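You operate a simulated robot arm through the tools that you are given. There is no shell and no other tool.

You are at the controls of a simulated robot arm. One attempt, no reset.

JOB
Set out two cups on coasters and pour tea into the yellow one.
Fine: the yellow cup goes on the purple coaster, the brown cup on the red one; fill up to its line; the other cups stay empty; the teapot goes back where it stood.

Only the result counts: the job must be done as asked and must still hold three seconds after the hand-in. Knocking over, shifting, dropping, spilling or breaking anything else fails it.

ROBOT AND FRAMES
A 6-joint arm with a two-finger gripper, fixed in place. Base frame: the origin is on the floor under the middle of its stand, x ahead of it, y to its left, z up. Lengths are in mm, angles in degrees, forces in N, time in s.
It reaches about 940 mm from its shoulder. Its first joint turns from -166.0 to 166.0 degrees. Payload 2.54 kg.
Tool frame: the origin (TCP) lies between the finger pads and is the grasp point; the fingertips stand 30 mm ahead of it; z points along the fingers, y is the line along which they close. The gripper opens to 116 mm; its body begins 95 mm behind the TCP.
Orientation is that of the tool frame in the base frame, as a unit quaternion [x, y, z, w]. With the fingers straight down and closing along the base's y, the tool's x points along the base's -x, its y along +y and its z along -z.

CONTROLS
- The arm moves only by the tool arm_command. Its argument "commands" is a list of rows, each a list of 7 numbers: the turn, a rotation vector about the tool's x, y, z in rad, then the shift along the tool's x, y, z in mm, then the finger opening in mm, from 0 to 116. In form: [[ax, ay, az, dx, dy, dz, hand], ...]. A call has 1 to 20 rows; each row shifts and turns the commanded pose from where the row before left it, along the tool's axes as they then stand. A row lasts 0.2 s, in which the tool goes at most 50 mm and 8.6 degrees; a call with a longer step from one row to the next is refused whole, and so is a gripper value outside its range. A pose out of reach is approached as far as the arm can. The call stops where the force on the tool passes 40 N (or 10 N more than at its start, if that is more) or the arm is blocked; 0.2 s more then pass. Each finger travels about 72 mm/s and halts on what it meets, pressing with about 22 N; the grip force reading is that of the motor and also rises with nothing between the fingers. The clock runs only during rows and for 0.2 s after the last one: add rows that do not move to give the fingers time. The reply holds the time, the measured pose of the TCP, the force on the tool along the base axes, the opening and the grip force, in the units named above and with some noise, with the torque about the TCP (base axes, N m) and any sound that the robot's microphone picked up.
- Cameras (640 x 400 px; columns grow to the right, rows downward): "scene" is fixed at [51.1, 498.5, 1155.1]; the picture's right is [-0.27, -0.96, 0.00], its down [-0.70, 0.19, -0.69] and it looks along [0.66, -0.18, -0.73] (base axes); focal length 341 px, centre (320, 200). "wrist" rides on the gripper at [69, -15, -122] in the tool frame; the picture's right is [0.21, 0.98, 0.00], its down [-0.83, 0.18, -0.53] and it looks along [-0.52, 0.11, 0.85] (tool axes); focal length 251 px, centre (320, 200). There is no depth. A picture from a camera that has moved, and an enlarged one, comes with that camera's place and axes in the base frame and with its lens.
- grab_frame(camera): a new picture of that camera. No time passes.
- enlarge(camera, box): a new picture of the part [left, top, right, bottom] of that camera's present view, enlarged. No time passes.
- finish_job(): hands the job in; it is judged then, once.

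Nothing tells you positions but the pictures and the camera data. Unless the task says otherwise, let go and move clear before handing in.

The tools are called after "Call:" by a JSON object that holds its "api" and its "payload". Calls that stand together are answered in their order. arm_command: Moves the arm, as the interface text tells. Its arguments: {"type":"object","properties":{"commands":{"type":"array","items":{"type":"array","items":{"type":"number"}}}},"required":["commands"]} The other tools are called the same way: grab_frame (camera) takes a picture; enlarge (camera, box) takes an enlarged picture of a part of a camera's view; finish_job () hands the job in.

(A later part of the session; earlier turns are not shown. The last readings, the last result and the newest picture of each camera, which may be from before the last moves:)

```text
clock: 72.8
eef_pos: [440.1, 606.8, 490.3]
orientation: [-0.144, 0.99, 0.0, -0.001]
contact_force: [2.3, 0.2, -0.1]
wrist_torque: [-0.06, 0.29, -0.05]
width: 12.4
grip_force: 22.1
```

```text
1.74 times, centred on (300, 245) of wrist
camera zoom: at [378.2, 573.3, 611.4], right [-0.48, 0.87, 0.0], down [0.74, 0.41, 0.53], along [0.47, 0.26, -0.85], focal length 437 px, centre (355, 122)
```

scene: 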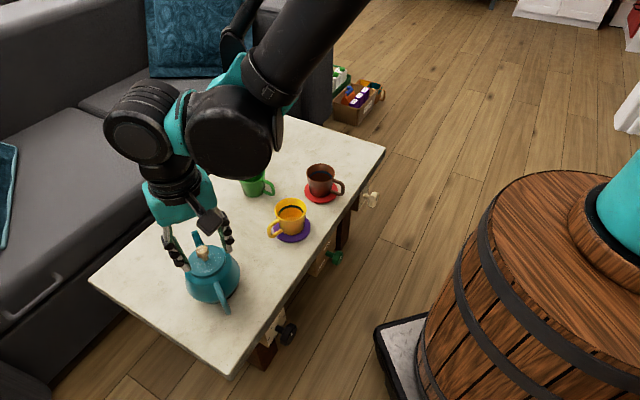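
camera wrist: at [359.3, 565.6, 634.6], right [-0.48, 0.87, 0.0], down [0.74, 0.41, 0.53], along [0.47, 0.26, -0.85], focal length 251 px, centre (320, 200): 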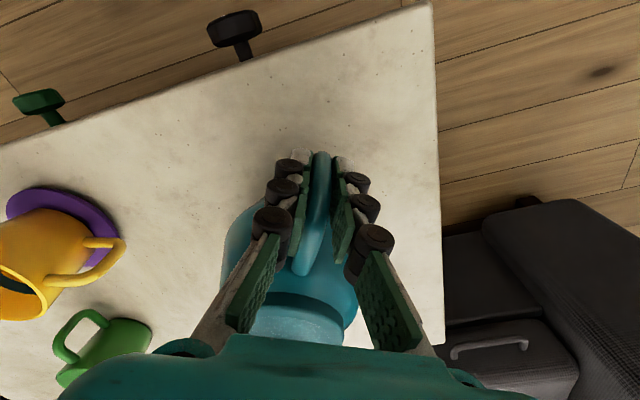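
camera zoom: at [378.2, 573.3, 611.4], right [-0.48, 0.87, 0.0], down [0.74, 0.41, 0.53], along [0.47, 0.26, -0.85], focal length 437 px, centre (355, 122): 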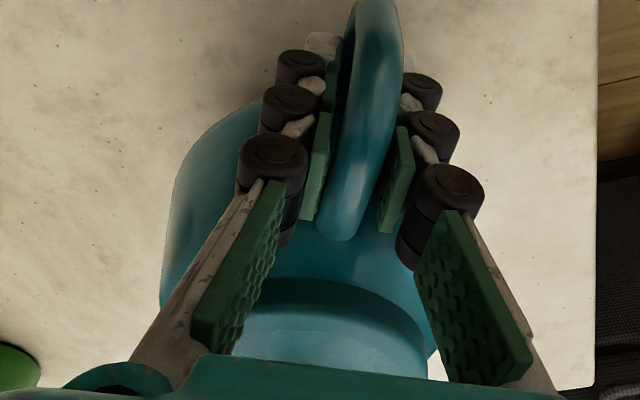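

Call:
{"api": "arm_command", "payload": {"commands": [[0, 0, 0, 0, 0, 0, 0], [0, 0, 0, 0, 0, 0, 0]]}}

Call:
{"api": "enlarge", "payload": {"camera": "scene", "box": [160, 220, 272, 320]}}

```text
clock: 73.4
eef_pos: [440.5, 607.7, 489.5]
orientation: [-0.144, 0.99, 0.0, 0.0]
contact_force: [2.0, 0.9, 1.1]
wrist_torque: [-0.01, 0.02, 0.03]
width: 12.4
grip_force: 21.7
```

```text
4.00 times, centred on (216, 270) of scene
camera zoom: at [51.1, 498.5, 1155.1], right [-0.27, -0.96, 0.0], down [-0.7, 0.19, -0.69], along [0.66, -0.18, -0.73], focal length 1366 px, centre (736, -80)
```

zoom: 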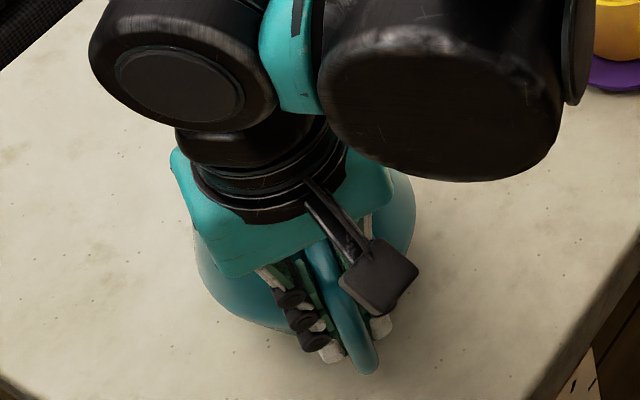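

The fingers taper toward the tips, so a thin handle is only clamped at the tips and can't hold the pot level. Gripping the pot's body across its sides, near its centre of mass, should be much better. I'll release and rise.

Call:
{"api": "arm_command", "payload": {"commands": [[0, 0, 0, 0, 0, 0, 20], [0, 0, 0, 0, 0, 0, 30], [0, 0, 0, 2, 0, 0, 30], [0, 0, 0, 0, 0, -20, 30], [0, 0, 0, 0, 0, -40, 30], [0, 0, 0, 0, 0, -45, 40], [0, 0, 0, 0, 0, -45, 60], [0, 0, 0, 0, 0, 0, 80]]}}

Call:
{"api": "grab_frame", "payload": {"camera": "wrist"}}

Call:
{"api": "enlarge", "payload": {"camera": "scene", "box": [160, 220, 272, 320]}}

```text
clock: 75.2
eef_pos: [439.4, 605.3, 641.3]
orientation: [-0.144, 0.99, 0.0, 0.001]
contact_force: [0.7, 0.1, 0.7]
wrist_torque: [-0.01, 0.02, -0.03]
width: 80.1
grip_force: 0.0
```

```text
taken
camera wrist: at [376.7, 571.8, 763.1], right [-0.48, 0.87, 0.0], down [0.74, 0.41, 0.53], along [0.47, 0.26, -0.85], focal length 251 px, centre (320, 200)
```

wrist: 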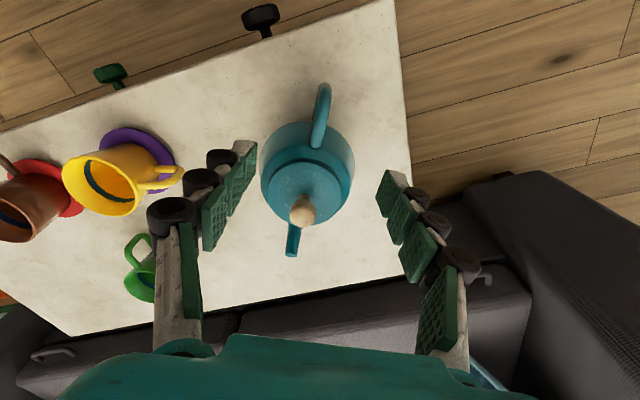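

```text
4.00 times, centred on (216, 270) of scene
camera zoom: at [51.1, 498.5, 1155.1], right [-0.27, -0.96, 0.0], down [-0.7, 0.19, -0.69], along [0.66, -0.18, -0.73], focal length 1366 px, centre (736, -80)
```

zoom: 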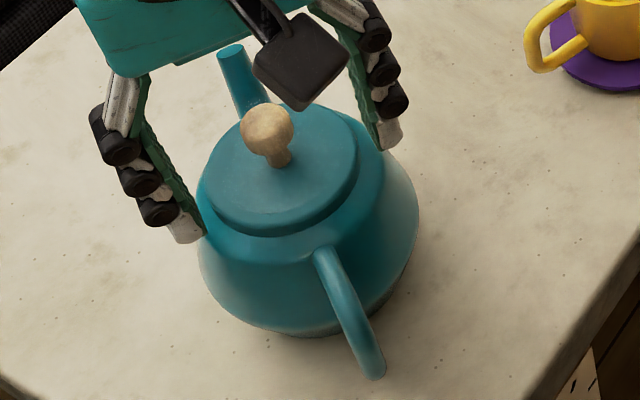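

The pot settled back within about 2 mm of its original spot, and I'll correct that when I put it back. Next I'll move over its centre with the fingers wide open.

Call:
{"api": "arm_command", "payload": {"commands": [[0, 0, 0, -22, -0.8, 0, 100], [0, 0, 0, -22, -0.8, 0, 116], [0, 0, 0, -22, -0.9, 0, 116], [0, 0, 0, 0, 0, 0, 116], [0, 0, 0, 0, 0, 0, 116]]}}

Call:
{"api": "grab_frame", "payload": {"camera": "wrist"}}

Call:
{"api": "enlarge", "payload": {"camera": "scene", "box": [140, 180, 300, 320]}}

```text
clock: 76.4
eef_pos: [504.6, 620.7, 640.2]
orientation: [-0.144, 0.99, 0.0, 0.0]
contact_force: [-0.1, 0.0, 0.3]
wrist_torque: [0.02, 0.01, 0.01]
width: 115.9
grip_force: 0.1
```

```text
taken
camera wrist: at [441.3, 587.8, 762.0], right [-0.48, 0.87, 0.0], down [0.74, 0.41, 0.53], along [0.47, 0.26, -0.85], focal length 251 px, centre (320, 200)
```

wrist: 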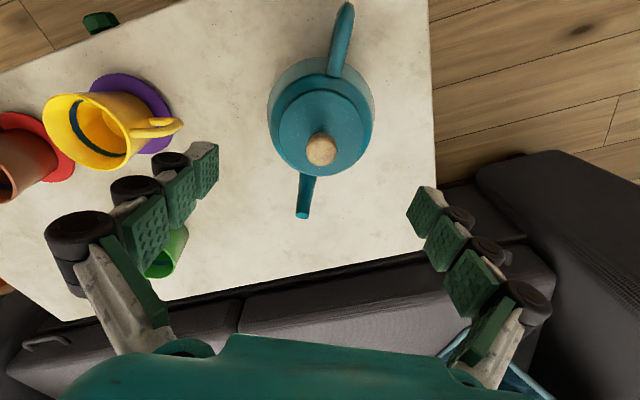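

```text
2.86 times, centred on (220, 250) of scene
camera zoom: at [51.1, 498.5, 1155.1], right [-0.27, -0.96, 0.0], down [-0.7, 0.19, -0.69], along [0.66, -0.18, -0.73], focal length 976 px, centre (606, 57)
```

zoom: 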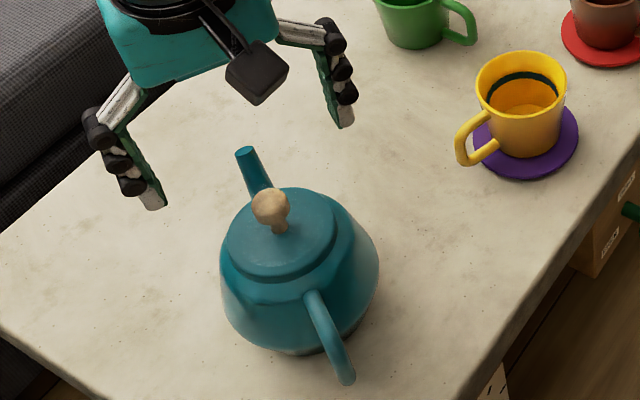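

The hand is centred over the pot with the handle and spout between the fingers' planes. I'll go down around the body in steps, watching for contact.

Call:
{"api": "arm_command", "payload": {"commands": [[0, 0, 0, -1.5, 0.7, 20, 116], [0, 0, 0, 0, 0, 30, 116], [0, 0, 0, 0, 0, 30, 116], [0, 0, 0, 0, 0, 20, 116], [0, 0, 0, 0, 0, 0, 116]]}}

Call:
{"api": "grab_frame", "payload": {"camera": "wrist"}}

Call:
{"api": "enlarge", "payload": {"camera": "scene", "box": [140, 200, 290, 310]}}

```text
clock: 77.6
eef_pos: [502.5, 622.7, 539.1]
orientation: [-0.144, 0.99, 0.0, 0.0]
contact_force: [0.4, -0.2, -0.3]
wrist_torque: [0.02, 0.0, 0.03]
width: 116.1
grip_force: 0.0
```

```text
taken
camera wrist: at [441.5, 589.0, 661.0], right [-0.48, 0.87, 0.0], down [0.74, 0.41, 0.53], along [0.47, 0.26, -0.85], focal length 251 px, centre (320, 200)
```

wrist: 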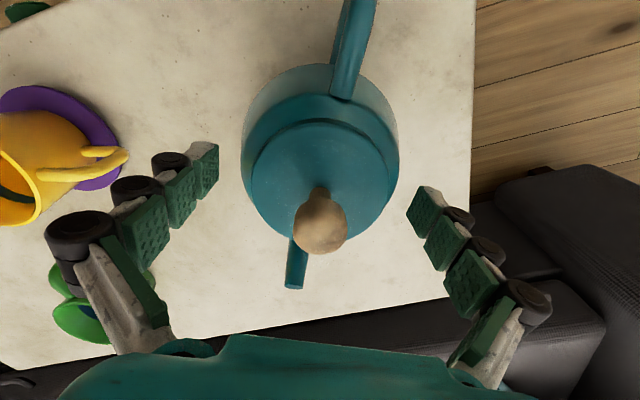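

```text
3.64 times, centred on (215, 255) of scene
camera zoom: at [51.1, 498.5, 1155.1], right [-0.27, -0.96, 0.0], down [-0.7, 0.19, -0.69], along [0.66, -0.18, -0.73], focal length 1242 px, centre (702, 0)
```

zoom: 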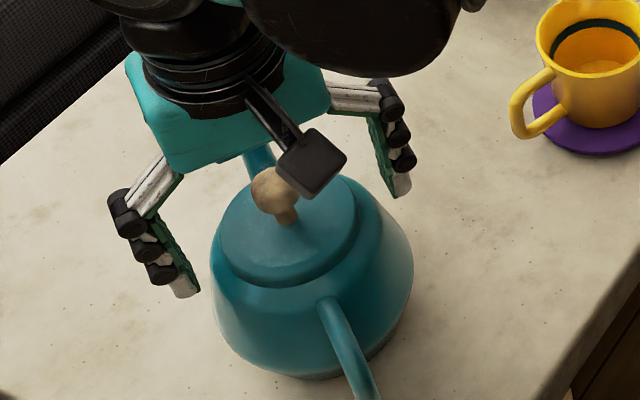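

Call:
{"api": "arm_command", "payload": {"commands": [[0, 0, 0, 0, 0, 8, 116], [0, 0, 0, 0, 0, 8, 116], [0, 0, 0, 0, 0, 6, 116], [0, 0, 0, 0, 0, 0, 116]]}}

Call:
{"api": "grab_frame", "payload": {"camera": "wrist"}}

Call:
{"api": "enlarge", "payload": {"camera": "scene", "box": [150, 220, 270, 310]}}

```text
clock: 78.6
eef_pos: [503.1, 623.4, 517.2]
orientation: [-0.144, 0.99, 0.0, 0.001]
contact_force: [0.0, -0.2, -0.4]
wrist_torque: [-0.03, 0.0, -0.01]
width: 116.0
grip_force: 0.1
```

```text
taken
camera wrist: at [440.9, 589.9, 638.8], right [-0.48, 0.87, 0.0], down [0.74, 0.41, 0.53], along [0.47, 0.26, -0.85], focal length 251 px, centre (320, 200)
```

wrist: 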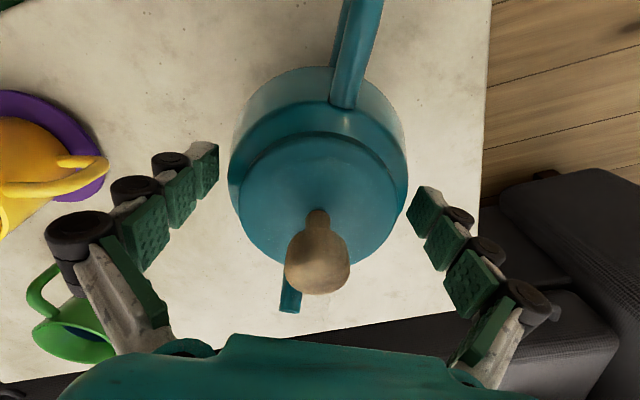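

```text
4.44 times, centred on (210, 265) of scene
camera zoom: at [51.1, 498.5, 1155.1], right [-0.27, -0.96, 0.0], down [-0.7, 0.19, -0.69], along [0.66, -0.18, -0.73], focal length 1517 px, centre (809, -89)
```

zoom: 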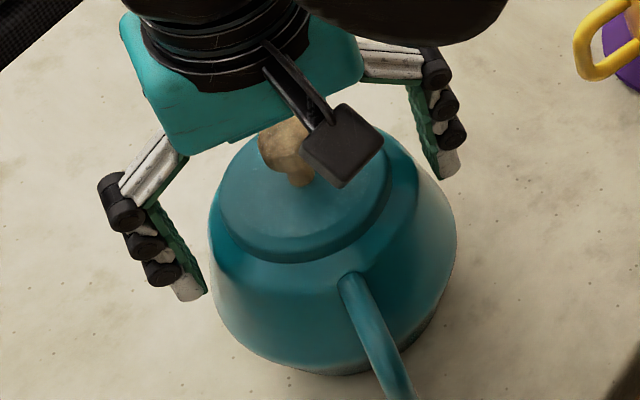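

Call:
{"api": "arm_command", "payload": {"commands": [[0, 0, 0, 0, 0, 3, 116], [0, 0, 0, 0, 0, 3, 116], [0, 0, 0, 0, 0, 0, 116]]}}

```text
clock: 79.4
eef_pos: [503.8, 623.3, 512.1]
orientation: [-0.145, 0.989, 0.0, 0.0]
contact_force: [0.1, -0.3, 0.2]
wrist_torque: [0.0, 0.01, -0.01]
width: 115.9
grip_force: 0.1
```

Call:
{"api": "arm_command", "payload": {"commands": [[0, 0, 0, 0, 0, 3, 116], [0, 0, 0, 0, 0, 2, 116], [0, 0, 0, 0, 0, 0, 116]]}}

Call:
{"api": "enlarge", "payload": {"camera": "scene", "box": [150, 220, 270, 310]}}

Call:
{"api": "grab_frame", "payload": {"camera": "wrist"}}

```text
clock: 80.2
eef_pos: [503.3, 623.2, 506.7]
orientation: [-0.144, 0.99, 0.0, -0.001]
contact_force: [-0.5, 0.4, -0.9]
wrist_torque: [-0.01, -0.03, 0.0]
width: 116.1
grip_force: 0.1
```

```text
4.44 times, centred on (210, 265) of scene
camera zoom: at [51.1, 498.5, 1155.1], right [-0.27, -0.96, 0.0], down [-0.7, 0.19, -0.69], along [0.66, -0.18, -0.73], focal length 1517 px, centre (809, -89)
```

zoom: 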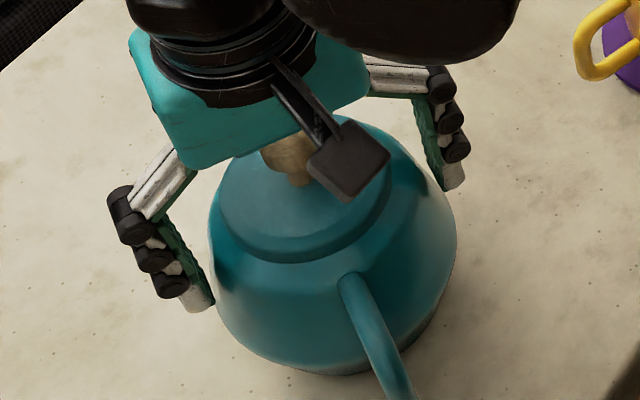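

```text
taken
camera wrist: at [440.9, 589.5, 628.0], right [-0.48, 0.87, 0.0], down [0.74, 0.41, 0.53], along [0.47, 0.26, -0.85], focal length 251 px, centre (320, 200)
```

wrist: 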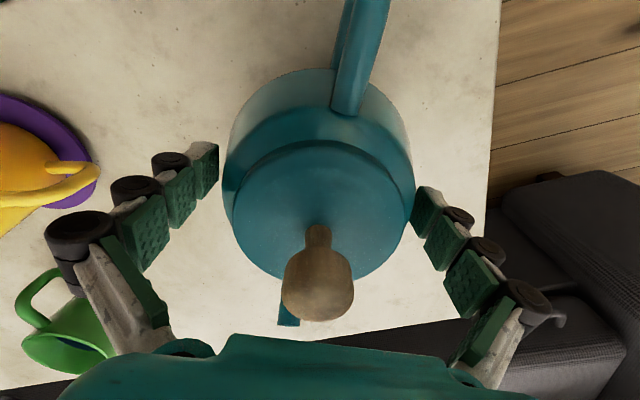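

Call:
{"api": "arm_command", "payload": {"commands": [[0, 0, 0, 0, 0, 2, 116], [0, 0, 0, 0, 0, 2, 116], [0, 0, 0, 0, 0, 0, 116]]}}

```text
clock: 81.0
eef_pos: [503.0, 623.5, 502.0]
orientation: [-0.144, 0.99, 0.0, 0.0]
contact_force: [0.3, 0.1, 0.5]
wrist_torque: [-0.02, -0.01, 0.0]
width: 116.2
grip_force: 0.1
```

Call:
{"api": "arm_command", "payload": {"commands": [[0, 0, 0, 0, 0, 2, 116], [0, 0, 0, 0, 0, 2, 116], [0, 0, 0, 0, 0, 0, 116]]}}

Call:
{"api": "enlarge", "payload": {"camera": "scene", "box": [150, 220, 270, 310]}}

Call:
{"api": "enlarge", "payload": {"camera": "wrist", "box": [180, 100, 460, 360]}}

```text
clock: 81.8
eef_pos: [502.9, 623.1, 499.5]
orientation: [-0.144, 0.99, 0.001, 0.001]
contact_force: [0.0, 0.1, 0.1]
wrist_torque: [0.01, -0.03, -0.02]
width: 115.9
grip_force: 0.2
```

```text
4.44 times, centred on (210, 265) of scene
camera zoom: at [51.1, 498.5, 1155.1], right [-0.27, -0.96, 0.0], down [-0.7, 0.19, -0.69], along [0.66, -0.18, -0.73], focal length 1517 px, centre (809, -89)
```

zoom: 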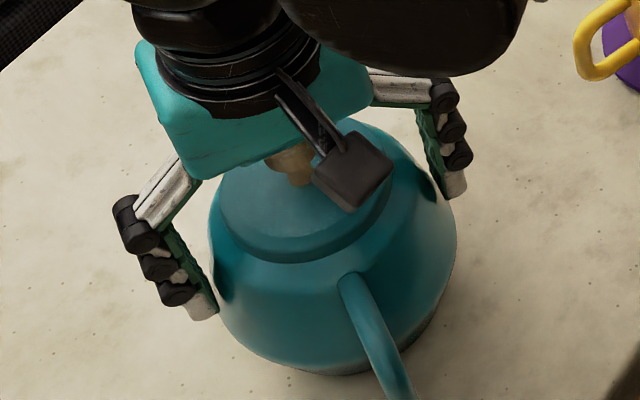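

```text
1.54 times, centred on (320, 230) of wrist
camera zoom: at [440.9, 589.6, 620.4], right [-0.48, 0.87, 0.0], down [0.74, 0.41, 0.53], along [0.47, 0.26, -0.85], focal length 387 px, centre (320, 154)
```

zoom: 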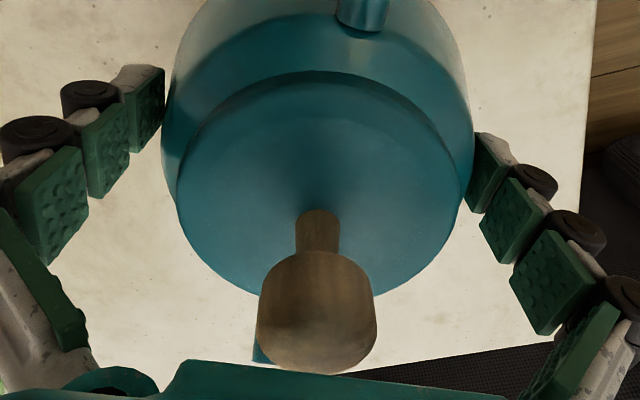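

No contact yet, and the pads straddle the pot near its widest part. Closing now.

Call:
{"api": "arm_command", "payload": {"commands": [[0, 0, 0, 0, 0, 0, 112], [0, 0, 0, 0, 0, 0, 106], [0, 0, 0, 0, 0, 0, 90], [0, 0, 0, 0, 0, 0, 60], [0, 0, 0, 0, 0, 0, 60]]}}

Call:
{"api": "enlarge", "payload": {"camera": "scene", "box": [150, 220, 270, 310]}}

Call:
{"api": "enlarge", "payload": {"camera": "wrist", "box": [180, 100, 460, 360]}}

```text
clock: 83.0
eef_pos: [502.9, 622.9, 498.8]
orientation: [-0.144, 0.99, 0.0, 0.0]
contact_force: [0.7, -2.1, 7.6]
wrist_torque: [-0.27, -0.11, 0.01]
width: 109.3
grip_force: 22.1
```

```text
4.44 times, centred on (210, 265) of scene
camera zoom: at [51.1, 498.5, 1155.1], right [-0.27, -0.96, 0.0], down [-0.7, 0.19, -0.69], along [0.66, -0.18, -0.73], focal length 1517 px, centre (809, -89)
```

zoom: 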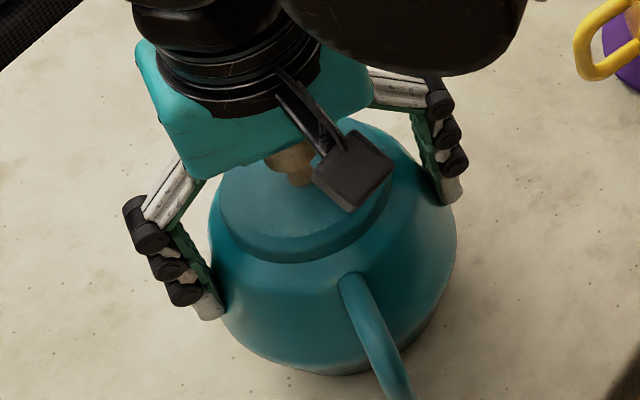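

```text
1.54 times, centred on (320, 230) of wrist
camera zoom: at [440.9, 589.4, 620.7], right [-0.48, 0.87, 0.0], down [0.74, 0.41, 0.53], along [0.47, 0.26, -0.85], focal length 387 px, centre (320, 154)
```

zoom: 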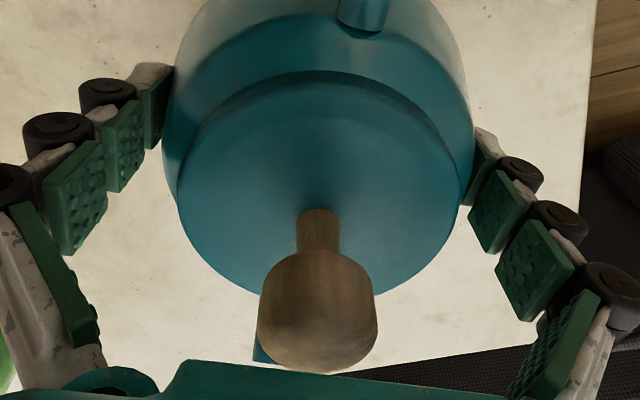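

Call:
{"api": "arm_command", "payload": {"commands": [[0, 0, 0, 0, 0, -0.7, 60], [0, 0, 0, 0, 0, -0.7, 60], [0, 0, 0, 0, 0, -0.8, 60], [0, 0, 0, 0, 0, -0.8, 60], [0, 0, 0, 0, 0, 0, 60]]}}

Call:
{"api": "enlarge", "payload": {"camera": "scene", "box": [150, 220, 270, 310]}}

```text
clock: 84.2
eef_pos: [503.1, 624.1, 501.4]
orientation: [-0.143, 0.99, 0.0, -0.001]
contact_force: [-1.1, 0.5, 0.1]
wrist_torque: [0.01, 0.15, 0.0]
width: 108.2
grip_force: 22.2
```

```text
4.44 times, centred on (210, 265) of scene
camera zoom: at [51.1, 498.5, 1155.1], right [-0.27, -0.96, 0.0], down [-0.7, 0.19, -0.69], along [0.66, -0.18, -0.73], focal length 1517 px, centre (809, -89)
```

zoom: 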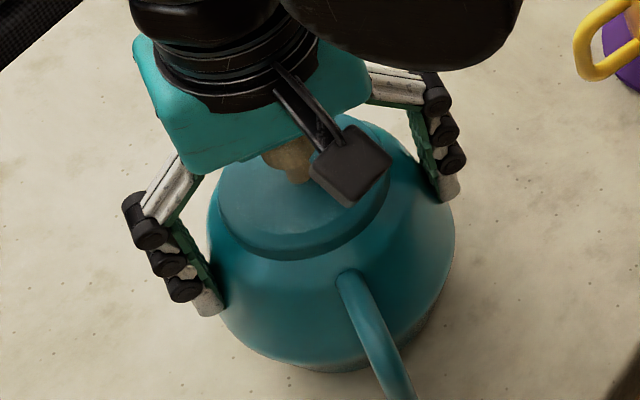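

Call:
{"api": "arm_command", "payload": {"commands": [[0, 0, 0, 0, 0, 0, 60], [0, 0, 0, 0, 0, 0, 60]]}}

Call:
{"api": "enlarge", "payload": {"camera": "scene", "box": [180, 240, 260, 320]}}

```text
clock: 84.8
eef_pos: [504.3, 624.0, 501.7]
orientation: [-0.144, 0.99, 0.0, -0.001]
contact_force: [-1.2, 0.8, 0.2]
wrist_torque: [0.0, 0.09, 0.0]
width: 108.1
grip_force: 22.1
```

```text
5.00 times, centred on (220, 280) of scene
camera zoom: at [51.1, 498.5, 1155.1], right [-0.27, -0.96, 0.0], down [-0.7, 0.19, -0.69], along [0.66, -0.18, -0.73], focal length 1707 px, centre (820, -200)
```

zoom: 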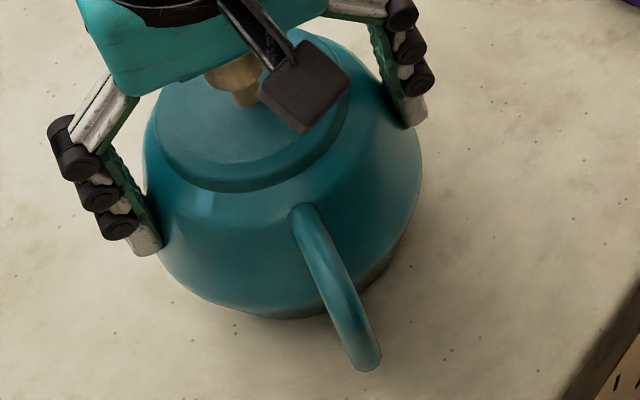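

Call:
{"api": "arm_command", "payload": {"commands": [[0, 0, 0, 0, 0, -1, 60], [0, 0, 0, 0, 0, -1, 60]]}}

Call:
{"api": "enlarge", "payload": {"camera": "scene", "box": [180, 240, 260, 320]}}

```text
clock: 85.4
eef_pos: [505.1, 623.0, 503.5]
orientation: [-0.144, 0.99, -0.001, 0.0]
contact_force: [0.4, -1.1, -0.7]
wrist_torque: [-0.07, 0.07, 0.02]
width: 107.3
grip_force: 21.9
```

```text
5.00 times, centred on (220, 280) of scene
camera zoom: at [51.1, 498.5, 1155.1], right [-0.27, -0.96, 0.0], down [-0.7, 0.19, -0.69], along [0.66, -0.18, -0.73], focal length 1707 px, centre (820, -200)
```

zoom: 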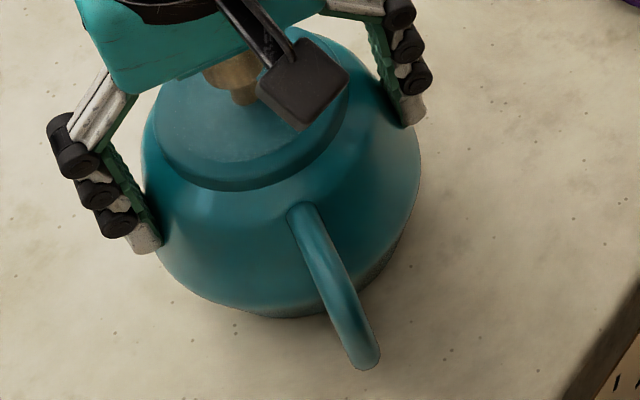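

Call:
{"api": "arm_command", "payload": {"commands": [[0, 0, 0, 0, 0, -2, 60], [0, 0, 0, 0, 0, -2, 60], [0, 0, 0, 0, 0, -2, 60]]}}

Call:
{"api": "enlarge", "payload": {"camera": "scene", "box": [180, 240, 260, 320]}}

Call:
{"api": "enlarge", "payload": {"camera": "wrist", "box": [180, 100, 460, 360]}}

```text
clock: 86.2
eef_pos: [503.5, 623.6, 510.2]
orientation: [-0.145, 0.989, -0.001, 0.0]
contact_force: [0.3, -0.4, -0.9]
wrist_torque: [-0.03, 0.07, -0.05]
width: 104.2
grip_force: 21.5
```

```text
5.00 times, centred on (220, 280) of scene
camera zoom: at [51.1, 498.5, 1155.1], right [-0.27, -0.96, 0.0], down [-0.7, 0.19, -0.69], along [0.66, -0.18, -0.73], focal length 1707 px, centre (820, -200)
```

zoom: 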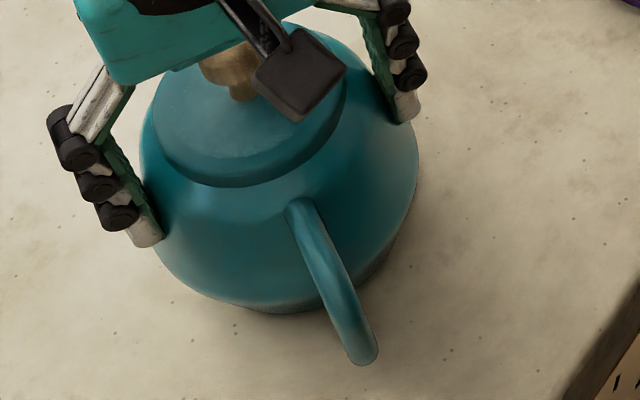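

```text
1.54 times, centred on (320, 230) of wrist
camera zoom: at [441.7, 590.0, 631.1], right [-0.48, 0.87, 0.0], down [0.74, 0.41, 0.53], along [0.47, 0.26, -0.85], focal length 387 px, centre (320, 154)
```

zoom: 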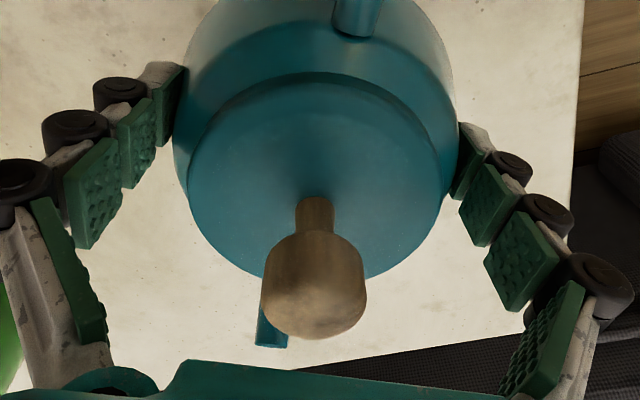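

Even around the body the pads slide up the tapered sides without lifting it. I'll release and rethink: clamp the upper handle arm deep in the pads, with the fingertips braced against the body wall below it so the pot can't swing nose-down.

Call:
{"api": "arm_command", "payload": {"commands": [[0, 0, 0, 0, 0, 0, 110], [0, 0, 0, 0, 0, 0, 116], [0, 0, 0, 0, 0, 0, 116], [0, 0, 0, 0, 0, -20, 116], [0, 0, 0, 0, 0, -40, 116], [0, 0, 0, 0, 0, -45, 116], [0, 0, 0, 0, 0, -30, 90], [0, 0, 0, 23, 0, 0, 60], [0, 0, 0, 23, 0, 0, 40], [0, 0, 0, 23, 0, 0, 34], [0, 0, 0, 11, 0, 0, 34], [0, 0, 0, 0, 0, 0, 34]]}}

Call:
{"api": "grab_frame", "payload": {"camera": "wrist"}}

Call:
{"api": "enlarge", "payload": {"camera": "scene", "box": [160, 220, 272, 320]}}

```text
clock: 88.8
eef_pos: [425.9, 601.7, 644.7]
orientation: [-0.144, 0.99, 0.0, 0.0]
contact_force: [-0.2, 0.2, 0.0]
wrist_torque: [0.02, 0.01, 0.01]
width: 33.8
grip_force: 0.0
```

```text
taken
camera wrist: at [364.2, 567.7, 766.4], right [-0.48, 0.87, 0.0], down [0.74, 0.41, 0.53], along [0.47, 0.26, -0.85], focal length 251 px, centre (320, 200)
```

wrist: 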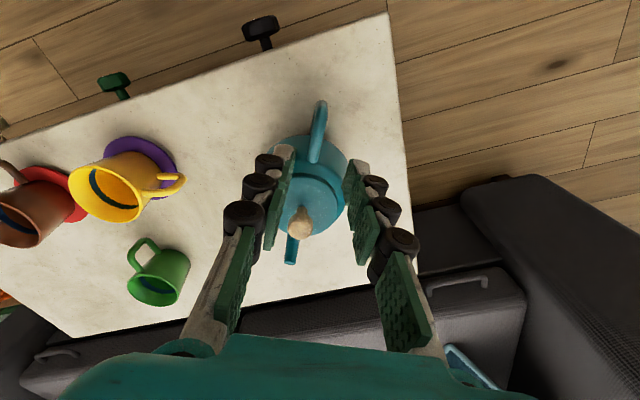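

```text
4.00 times, centred on (216, 270) of scene
camera zoom: at [51.1, 498.5, 1155.1], right [-0.27, -0.96, 0.0], down [-0.7, 0.19, -0.69], along [0.66, -0.18, -0.73], focal length 1366 px, centre (736, -80)
```

zoom: 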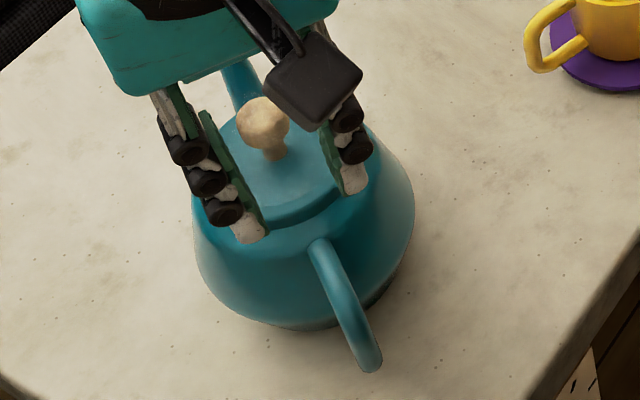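

Call:
{"api": "arm_command", "payload": {"commands": [[0, 0, 0, 0, 0, 40, 34], [0, 0, 0, 0, 0, 40, 34], [0, 0, 0, 0, 0, 35, 34], [0, 0, 0, 0, 0, 20, 30], [0, 0, 0, 0, 0, 12, 26], [0, 0, 0, -5, 0, 0, 24], [0, 0, 0, -4, 0, 0, 22], [0, 0, 0, 0, 0, 0, 22]]}}

Call:
{"api": "enlarge", "payload": {"camera": "wrist", "box": [200, 130, 400, 360]}}

```text
clock: 90.6
eef_pos: [436.8, 603.8, 497.7]
orientation: [-0.144, 0.99, 0.0, 0.0]
contact_force: [0.3, 0.3, -0.6]
wrist_torque: [0.01, -0.01, 0.01]
width: 22.0
grip_force: 0.1
```

```text
1.74 times, centred on (300, 245) of wrist
camera zoom: at [373.9, 569.8, 619.0], right [-0.48, 0.87, 0.0], down [0.74, 0.41, 0.53], along [0.47, 0.26, -0.85], focal length 437 px, centre (355, 122)
```

zoom: 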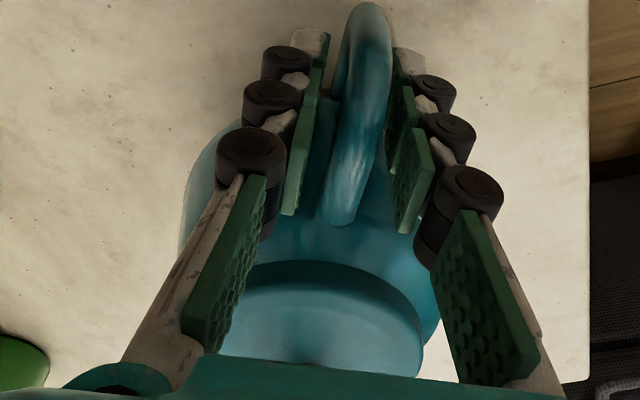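

Call:
{"api": "arm_command", "payload": {"commands": [[0, 0, 0, -2, 1, 0, 20], [0, 0, 0, -2, 0, 0, 18], [0, 0, 0, -1, 0, 0, 17], [0, 0, 0, 0, 0, 0, 17]]}}

```text
clock: 91.6
eef_pos: [441.0, 604.2, 498.2]
orientation: [-0.145, 0.989, -0.001, 0.0]
contact_force: [-0.3, 0.6, -0.3]
wrist_torque: [0.01, -0.01, 0.06]
width: 17.0
grip_force: 0.1
```

Call:
{"api": "arm_command", "payload": {"commands": [[0, 0, 0, -1, 0, 0, 17], [0, 0, 0, -1, 0, 0, 17], [0, 0, 0, 0, 0, 0, 17]]}}

```text
clock: 92.4
eef_pos: [443.6, 605.2, 499.4]
orientation: [-0.145, 0.989, 0.001, 0.0]
contact_force: [0.2, 0.1, -0.6]
wrist_torque: [0.01, 0.01, 0.01]
width: 17.2
grip_force: 0.0
```

Call:
{"api": "arm_command", "payload": {"commands": [[0, 0, 0, -1, 0, 0, 17], [0, 0, 0, -1, 0, 0, 17], [0, 0, 0, 0, 0, 0, 17]]}}

Call:
{"api": "enlarge", "payload": {"camera": "wrist", "box": [200, 130, 400, 360]}}

```text
clock: 93.2
eef_pos: [441.8, 605.8, 497.3]
orientation: [-0.144, 0.99, 0.0, 0.0]
contact_force: [0.2, 0.1, 0.0]
wrist_torque: [0.02, -0.02, -0.01]
width: 17.2
grip_force: 0.1
```

```text
1.74 times, centred on (300, 245) of wrist
camera zoom: at [380.9, 572.7, 619.6], right [-0.48, 0.87, 0.0], down [0.74, 0.41, 0.53], along [0.47, 0.26, -0.85], focal length 437 px, centre (355, 122)
```

zoom: 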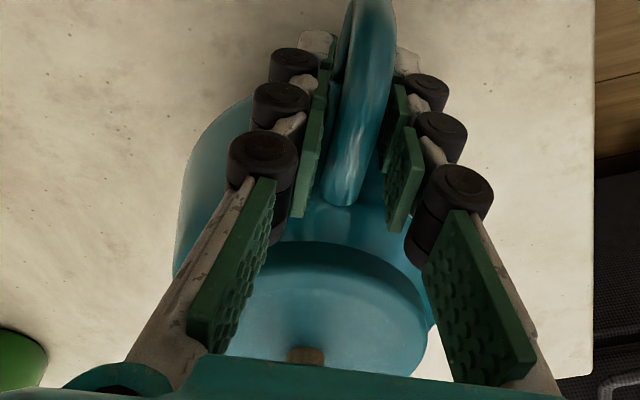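

Call:
{"api": "arm_command", "payload": {"commands": [[0, 0, 0, -1, 0, 0, 17], [0, 0, 0, -1, 0, 0, 17], [0, 0, 0, 0, 0, 0, 17]]}}

```text
clock: 94.0
eef_pos: [445.5, 606.6, 497.5]
orientation: [-0.144, 0.99, -0.001, 0.0]
contact_force: [-5.0, -2.1, 2.3]
wrist_torque: [-0.02, 0.06, -0.09]
width: 17.3
grip_force: 0.5
```

Call:
{"api": "arm_command", "payload": {"commands": [[0, 0, 0, 0.6, 0, 0, 17], [0, 0, 0, 0, 0, 0, 12], [0, 0, 0, 0, 0, 0, 6], [0, 0, 0, 0, 0, 0, 0], [0, 0, 0, 0, 0, 0, 0], [0, 0, 0, 0, 0, 0, 0]]}}

Call:
{"api": "enlarge", "payload": {"camera": "wrist", "box": [200, 130, 400, 360]}}

```text
clock: 95.4
eef_pos: [445.5, 607.1, 496.3]
orientation: [-0.144, 0.99, 0.001, 0.0]
contact_force: [-2.8, -1.3, -2.3]
wrist_torque: [-0.21, 0.1, -0.1]
width: 10.5
grip_force: 22.0
```

```text
1.74 times, centred on (300, 245) of wrist
camera zoom: at [383.4, 573.3, 619.2], right [-0.48, 0.87, 0.0], down [0.74, 0.41, 0.53], along [0.47, 0.26, -0.85], focal length 437 px, centre (355, 122)
```

zoom: 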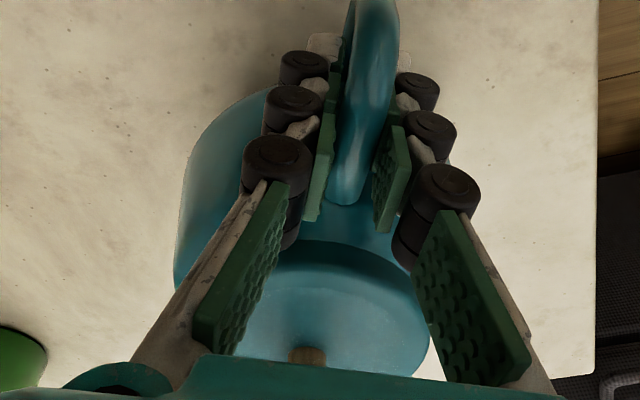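

Call:
{"api": "arm_command", "payload": {"commands": [[0, 0, 0, 0, 0, -1, 0], [0, 0, 0, 0, 0, -1, 0], [0, 0, 0, 0, 0, -1, 0], [0, 0, 0, 0, 0, -1, 0], [0, 0, 0, 0, 0, 0, 0]]}}

Call:
{"api": "enlarge", "payload": {"camera": "wrist", "box": [200, 130, 400, 360]}}

Call:
{"api": "enlarge", "payload": {"camera": "scene", "box": [160, 220, 272, 320]}}

```text
clock: 96.6
eef_pos: [445.4, 607.0, 501.4]
orientation: [-0.144, 0.99, 0.0, 0.0]
contact_force: [-0.1, 0.7, -9.6]
wrist_torque: [-0.18, 0.64, -0.02]
width: 10.8
grip_force: 22.0
```

```text
1.74 times, centred on (300, 245) of wrist
camera zoom: at [383.2, 573.4, 623.3], right [-0.48, 0.87, 0.0], down [0.74, 0.41, 0.53], along [0.47, 0.26, -0.85], focal length 437 px, centre (355, 122)
```

zoom: 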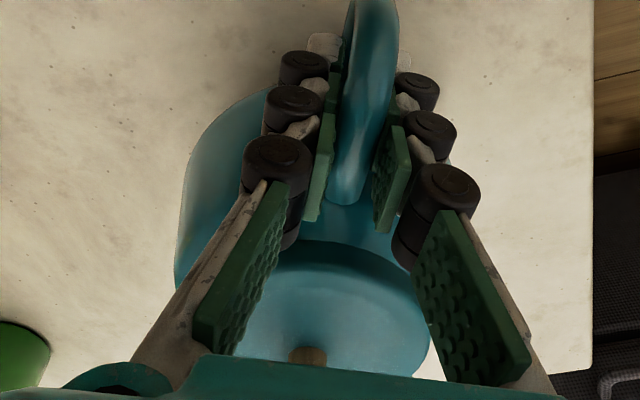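

```text
4.00 times, centred on (216, 270) of scene
camera zoom: at [51.1, 498.5, 1155.1], right [-0.27, -0.96, 0.0], down [-0.7, 0.19, -0.69], along [0.66, -0.18, -0.73], focal length 1366 px, centre (736, -80)
```

zoom: 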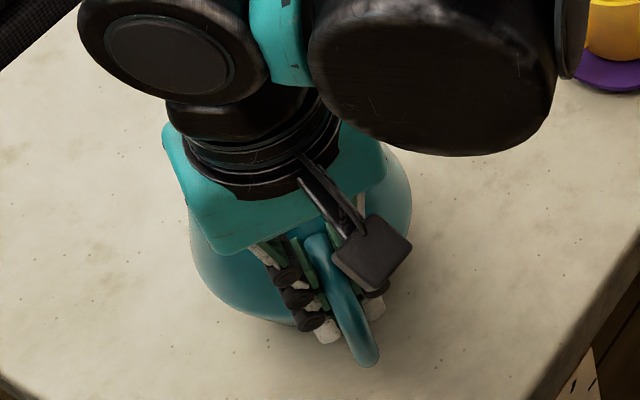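

This grasp works: the pot is lifted, with about 9.5 N of weight and torque matching a centred mass, and it hasn't moved relative to the hand. I'll lift a little more and check for creep.

Call:
{"api": "arm_command", "payload": {"commands": [[0, 0, 0, 0, 0, -2, 0], [0, 0, 0, 0, 0, -2, 0], [0, 0, 0, 0, 0, -2, 0], [0, 0, 0, 0, 0, -2, 0], [0, 0, 0, 0, 0, 0, 0], [0, 0, 0, 0, 0, 0, 0], [0, 0, 0, 0, 0, 0, 0]]}}

Call:
{"api": "enlarge", "payload": {"camera": "wrist", "box": [200, 130, 400, 360]}}

Call:
{"api": "enlarge", "payload": {"camera": "scene", "box": [160, 220, 272, 320]}}

```text
clock: 98.2
eef_pos: [444.9, 607.6, 509.0]
orientation: [-0.145, 0.989, -0.001, 0.0]
contact_force: [-1.3, -0.1, -8.8]
wrist_torque: [-0.19, 0.67, 0.01]
width: 10.2
grip_force: 21.6
```

```text
1.74 times, centred on (300, 245) of wrist
camera zoom: at [383.2, 573.9, 631.0], right [-0.48, 0.87, 0.0], down [0.74, 0.41, 0.53], along [0.47, 0.26, -0.85], focal length 437 px, centre (355, 122)
```

zoom: 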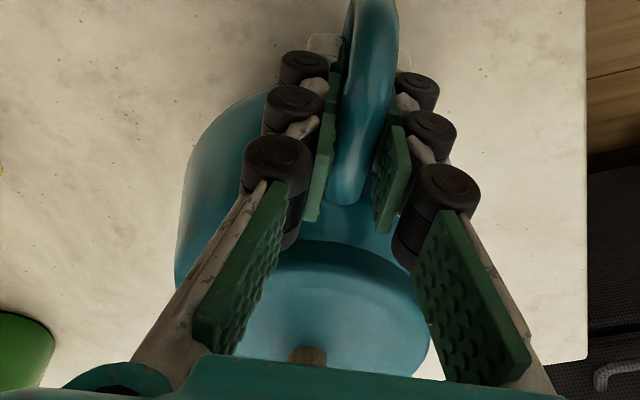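

```text
4.00 times, centred on (216, 270) of scene
camera zoom: at [51.1, 498.5, 1155.1], right [-0.27, -0.96, 0.0], down [-0.7, 0.19, -0.69], along [0.66, -0.18, -0.73], focal length 1366 px, centre (736, -80)
```

zoom: 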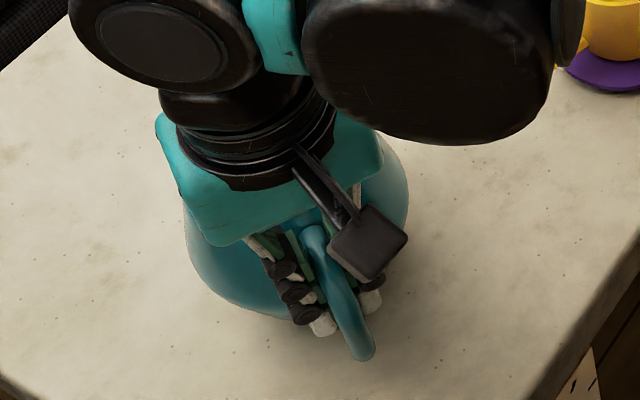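

The hold is steady. I'll raise the pot smoothly to about 120 mm above the table and recheck it.

Call:
{"api": "arm_command", "payload": {"commands": [[0, 0, 0, 0, 0, -4, 0], [0, 0, 0, 0, 0, -6, 0], [0, 0, 0, 0, 0, -8, 0], [0, 0, 0, 0, 0, -10, 0], [0, 0, 0, 0, 0, -10, 0], [0, 0, 0, 0, 0, -10, 0], [0, 0, 0, 0, 0, -10, 0], [0, 0, 0, 0, 0, -10, 0], [0, 0, 0, 0, 0, -10, 0], [0, 0, 0, 0, 0, -10, 0], [0, 0, 0, 0, 0, -8, 0], [0, 0, 0, 0, 0, -6, 0], [0, 0, 0, 0, 0, -4, 0], [0, 0, 0, 0, 0, 0, 0]]}}

Call:
{"api": "enlarge", "payload": {"camera": "wrist", "box": [200, 130, 400, 360]}}

Call:
{"api": "grab_frame", "payload": {"camera": "scene"}}

```text
clock: 101.2
eef_pos: [445.0, 606.6, 615.3]
orientation: [-0.144, 0.99, 0.0, 0.0]
contact_force: [-0.2, 0.2, -9.8]
wrist_torque: [-0.16, 0.63, 0.02]
width: 10.6
grip_force: 22.2
```

```text
1.74 times, centred on (300, 245) of wrist
camera zoom: at [383.1, 573.4, 736.8], right [-0.48, 0.87, 0.0], down [0.74, 0.41, 0.53], along [0.47, 0.26, -0.85], focal length 437 px, centre (355, 122)
```

zoom: 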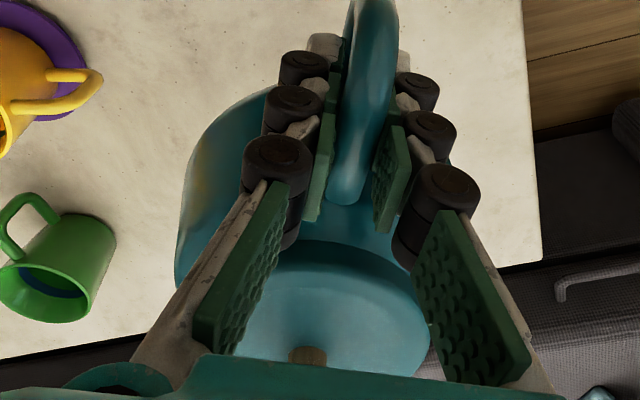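

```text
taken
```

scene: 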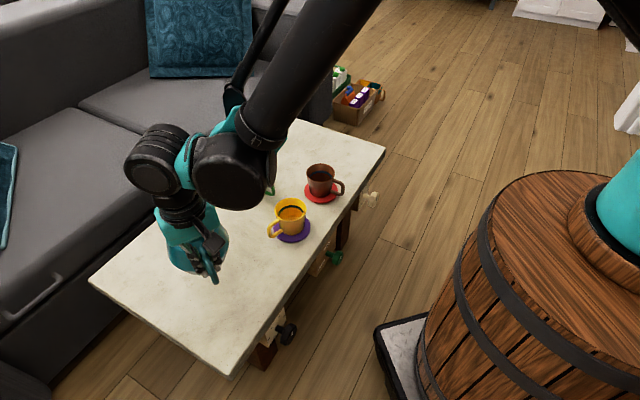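

The pot is held firmly at height. Now I'll slowly yaw it so the spout points toward the yellow cup.

Call:
{"api": "arm_command", "payload": {"commands": [[0, 0, 0.04, 0, 0, 0, 0], [0, 0, 0.06, 0, 0, 0, 0], [0, 0, 0.08, 0, 0, 0, 0], [0, 0, 0.08, 0, 0, 0, 0], [0, 0, 0.08, 0, 0, 0, 0], [0, 0, 0.08, 0, 0, 0, 0], [0, 0, 0.08, 0, 0, 0, 0], [0, 0, 0.08, 0, 0, 0, 0], [0, 0, 0.08, 0, 0, 0, 0], [0, 0, 0.08, 0, 0, 0, 0], [0, 0, 0.08, 0, 0, 0, 0], [0, 0, 0.08, 0, 0, 0, 0], [0, 0, 0.08, 0, 0, 0, 0], [0, 0, 0.08, 0, 0, 0, 0], [0, 0, 0.08, 0, 0, 0, 0], [0, 0, 0.06, 0, 0, 0, 0], [0, 0, 0.048, 0, 0, 0, 0], [0, 0, 0, 0, 0, 0, 0]]}}

Call:
{"api": "enlarge", "payload": {"camera": "wrist", "box": [200, 130, 400, 360]}}

Call:
{"api": "enlarge", "payload": {"camera": "scene", "box": [130, 140, 350, 330]}}

```text
clock: 105.0
eef_pos: [444.5, 608.3, 616.4]
orientation: [0.461, 0.888, 0.0, 0.0]
contact_force: [0.0, 0.0, -9.9]
wrist_torque: [0.53, 0.4, -0.01]
width: 10.2
grip_force: 21.6
```

```text
1.74 times, centred on (300, 245) of wrist
camera zoom: at [393.0, 656.2, 737.1], right [0.68, 0.74, 0.0], down [0.62, -0.57, 0.53], along [0.39, -0.36, -0.85], focal length 437 px, centre (355, 122)
```

zoom: 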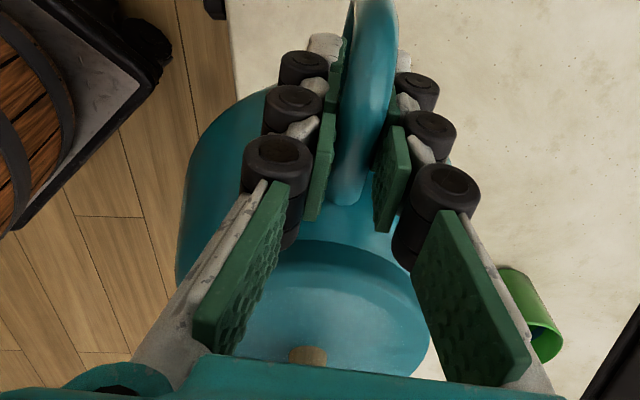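

```text
2.11 times, centred on (240, 235) of scene
camera zoom: at [51.1, 498.5, 1155.1], right [-0.27, -0.96, 0.0], down [-0.7, 0.19, -0.69], along [0.66, -0.18, -0.73], focal length 719 px, centre (488, 126)
```

zoom: 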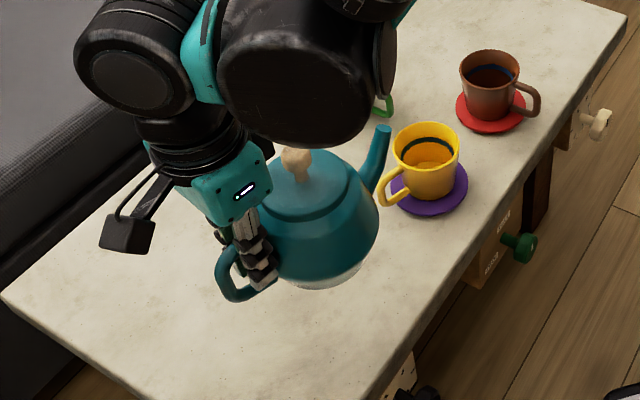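

The pot is level and my spout-tip estimate matches the picture. I'll bring the spout tip over the yellow cup, still upright.

Call:
{"api": "arm_command", "payload": {"commands": [[0, 0, 0, -3, 1.5, 0, 0], [0, 0, 0, -5, 2.5, 0, 0], [0, 0, 0, -7, 3.6, 0, 0], [0, 0, 0, -7, 3.6, 0, 0], [0, 0, 0, -7, 3.6, 0, 0], [0, 0, 0, -7, 3.6, 0, 0], [0, 0, 0, -7, 3.6, 0, 0], [0, 0, 0, -7, 3.6, 0, 0], [0, 0, 0, -7, 3.6, 0, 0], [0, 0, 0, -7, 3.6, 0, 0], [0, 0, 0, -7, 3.6, 0, 0], [0, 0, 0, -5, 2.6, 0, 0], [0, 0, 0, -4, 2.1, 0, 0], [0, 0, 0, -1, 0.8, 0, 0], [0, 0, 0, 0, 0, 0, 0]]}}

Call:
{"api": "enlarge", "payload": {"camera": "scene", "box": [160, 120, 350, 300]}}

```text
clock: 108.2
eef_pos: [526.0, 565.1, 614.2]
orientation: [0.46, 0.888, -0.002, 0.0]
contact_force: [-0.4, 0.6, -9.0]
wrist_torque: [0.53, 0.43, -0.01]
width: 10.5
grip_force: 21.5
```

```text
2.22 times, centred on (255, 210) of scene
camera zoom: at [51.1, 498.5, 1155.1], right [-0.27, -0.96, 0.0], down [-0.7, 0.19, -0.69], along [0.66, -0.18, -0.73], focal length 759 px, centre (464, 178)
```

zoom: 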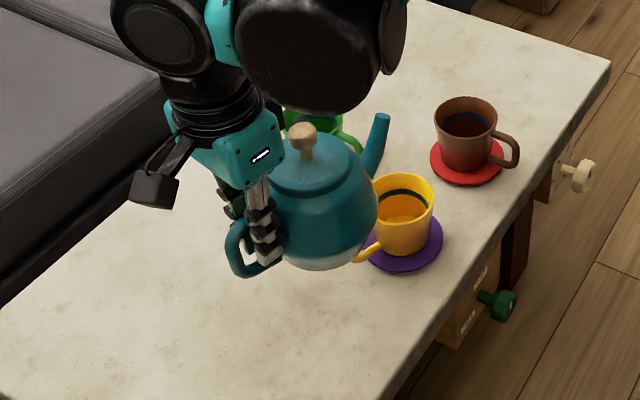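

The spout tip is over the cup and the pot is level. I'll take a baseline of the cup's inside and start tilting in small steps.

Call:
{"api": "arm_command", "payload": {"commands": [[0, 0.035, 0, 0.9, 0, 0, 0], [0, 0.035, 0, 0.7, 0, 0, 0], [0, 0.035, 0, 0.5, 0, 0, 0], [0, 0.035, 0, 0.3, 0, 0, 0], [0, 0.035, 0, 0.1, 0, 0, 0], [0, 0, 0, 0, 0, 0, 0]]}}

Call:
{"api": "enlarge", "payload": {"camera": "scene", "box": [200, 140, 328, 240]}}

Call:
{"api": "enlarge", "payload": {"camera": "scene", "box": [262, 190, 318, 225]}}

Call:
{"api": "enlarge", "payload": {"camera": "wrist", "box": [200, 130, 400, 360]}}

```text
clock: 109.6
eef_pos: [524.3, 567.2, 615.7]
orientation: [0.459, 0.884, 0.04, -0.078]
contact_force: [0.2, -0.8, -10.2]
wrist_torque: [0.5, 0.36, -0.03]
width: 10.6
grip_force: 22.0
```

```text
4.00 times, centred on (264, 190) of scene
camera zoom: at [51.1, 498.5, 1155.1], right [-0.27, -0.96, 0.0], down [-0.7, 0.19, -0.69], along [0.66, -0.18, -0.73], focal length 1366 px, centre (544, 240)
```

zoom: 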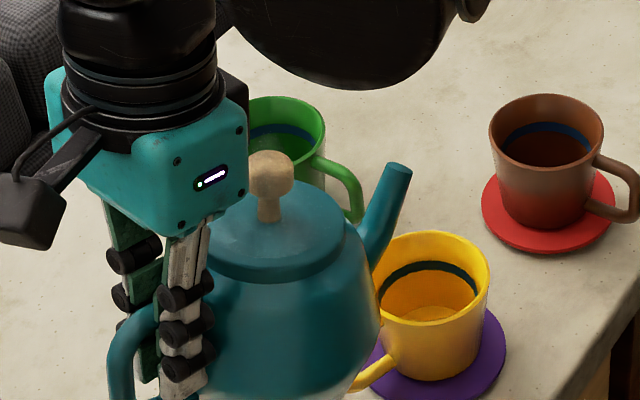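

```text
11.43 times, centred on (290, 208) of scene
camera zoom: at [51.1, 498.5, 1155.1], right [-0.27, -0.96, 0.0], down [-0.7, 0.19, -0.69], along [0.66, -0.18, -0.73], focal length 3902 px, centre (663, 114)
```

zoom: 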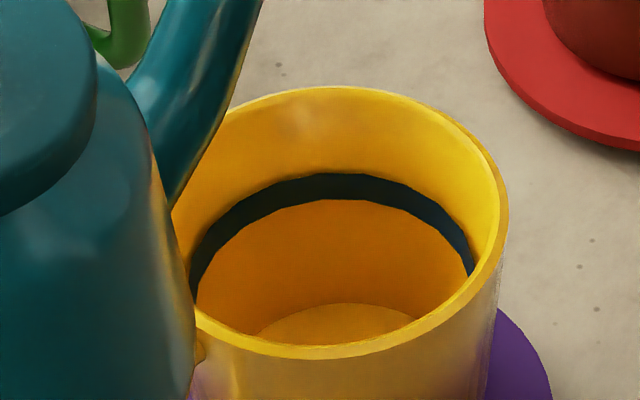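

```text
1.74 times, centred on (300, 245) of wrist
camera zoom: at [485.2, 597.0, 747.3], right [0.68, 0.73, 0.04], down [0.67, -0.64, 0.38], along [0.3, -0.23, -0.92], focal length 437 px, centre (355, 122)
```

zoom: 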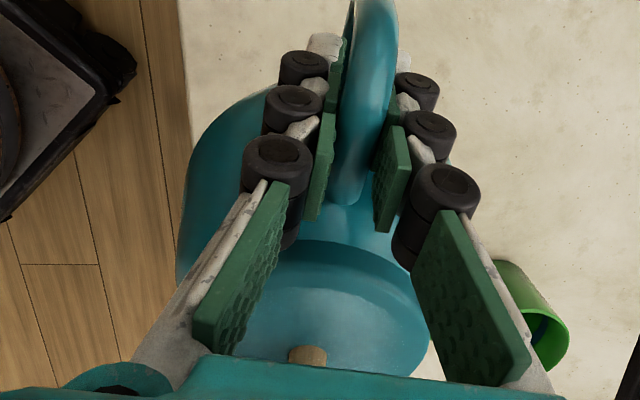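

Call:
{"api": "arm_command", "payload": {"commands": [[0, 0.035, 0, -0.1, 0, 0, 0], [0, 0.035, 0, -0.3, 0, -0.1, 0], [0, 0.035, 0, -0.5, 0, -0.1, 0], [0, 0.035, 0, -0.7, 0, -0.2, 0], [0, 0.035, 0, -0.9, 0, -0.3, 0], [0, 0, 0, 0, 0, 0, 0]]}}

Call:
{"api": "enlarge", "payload": {"camera": "scene", "box": [200, 140, 328, 240]}}

Call:
{"api": "enlarge", "payload": {"camera": "scene", "box": [262, 190, 318, 225]}}

```text
clock: 111.0
eef_pos: [527.4, 566.0, 614.5]
orientation: [0.453, 0.874, 0.08, -0.155]
contact_force: [-0.4, -0.6, -9.4]
wrist_torque: [0.47, 0.31, 0.02]
width: 10.5
grip_force: 21.7
```

```text
4.00 times, centred on (264, 190) of scene
camera zoom: at [51.1, 498.5, 1155.1], right [-0.27, -0.96, 0.0], down [-0.7, 0.19, -0.69], along [0.66, -0.18, -0.73], focal length 1366 px, centre (544, 240)
```

zoom: 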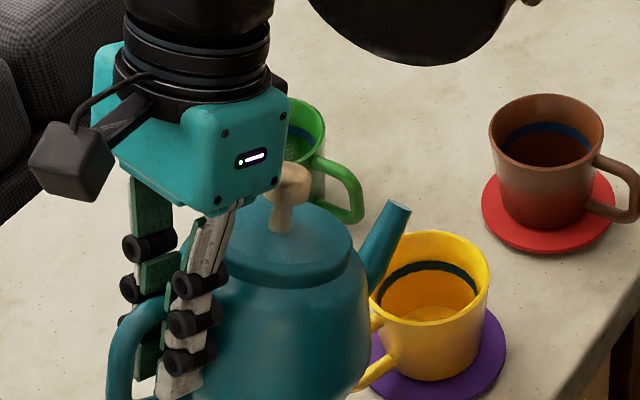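

```text
11.43 times, centred on (290, 208) of scene
camera zoom: at [51.1, 498.5, 1155.1], right [-0.27, -0.96, 0.0], down [-0.7, 0.19, -0.69], along [0.66, -0.18, -0.73], focal length 3902 px, centre (663, 114)
```

zoom: 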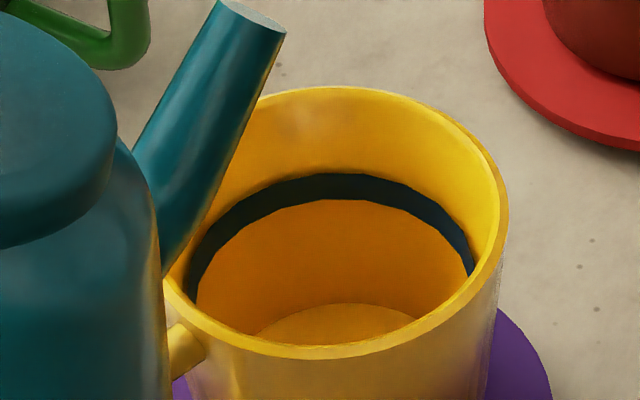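

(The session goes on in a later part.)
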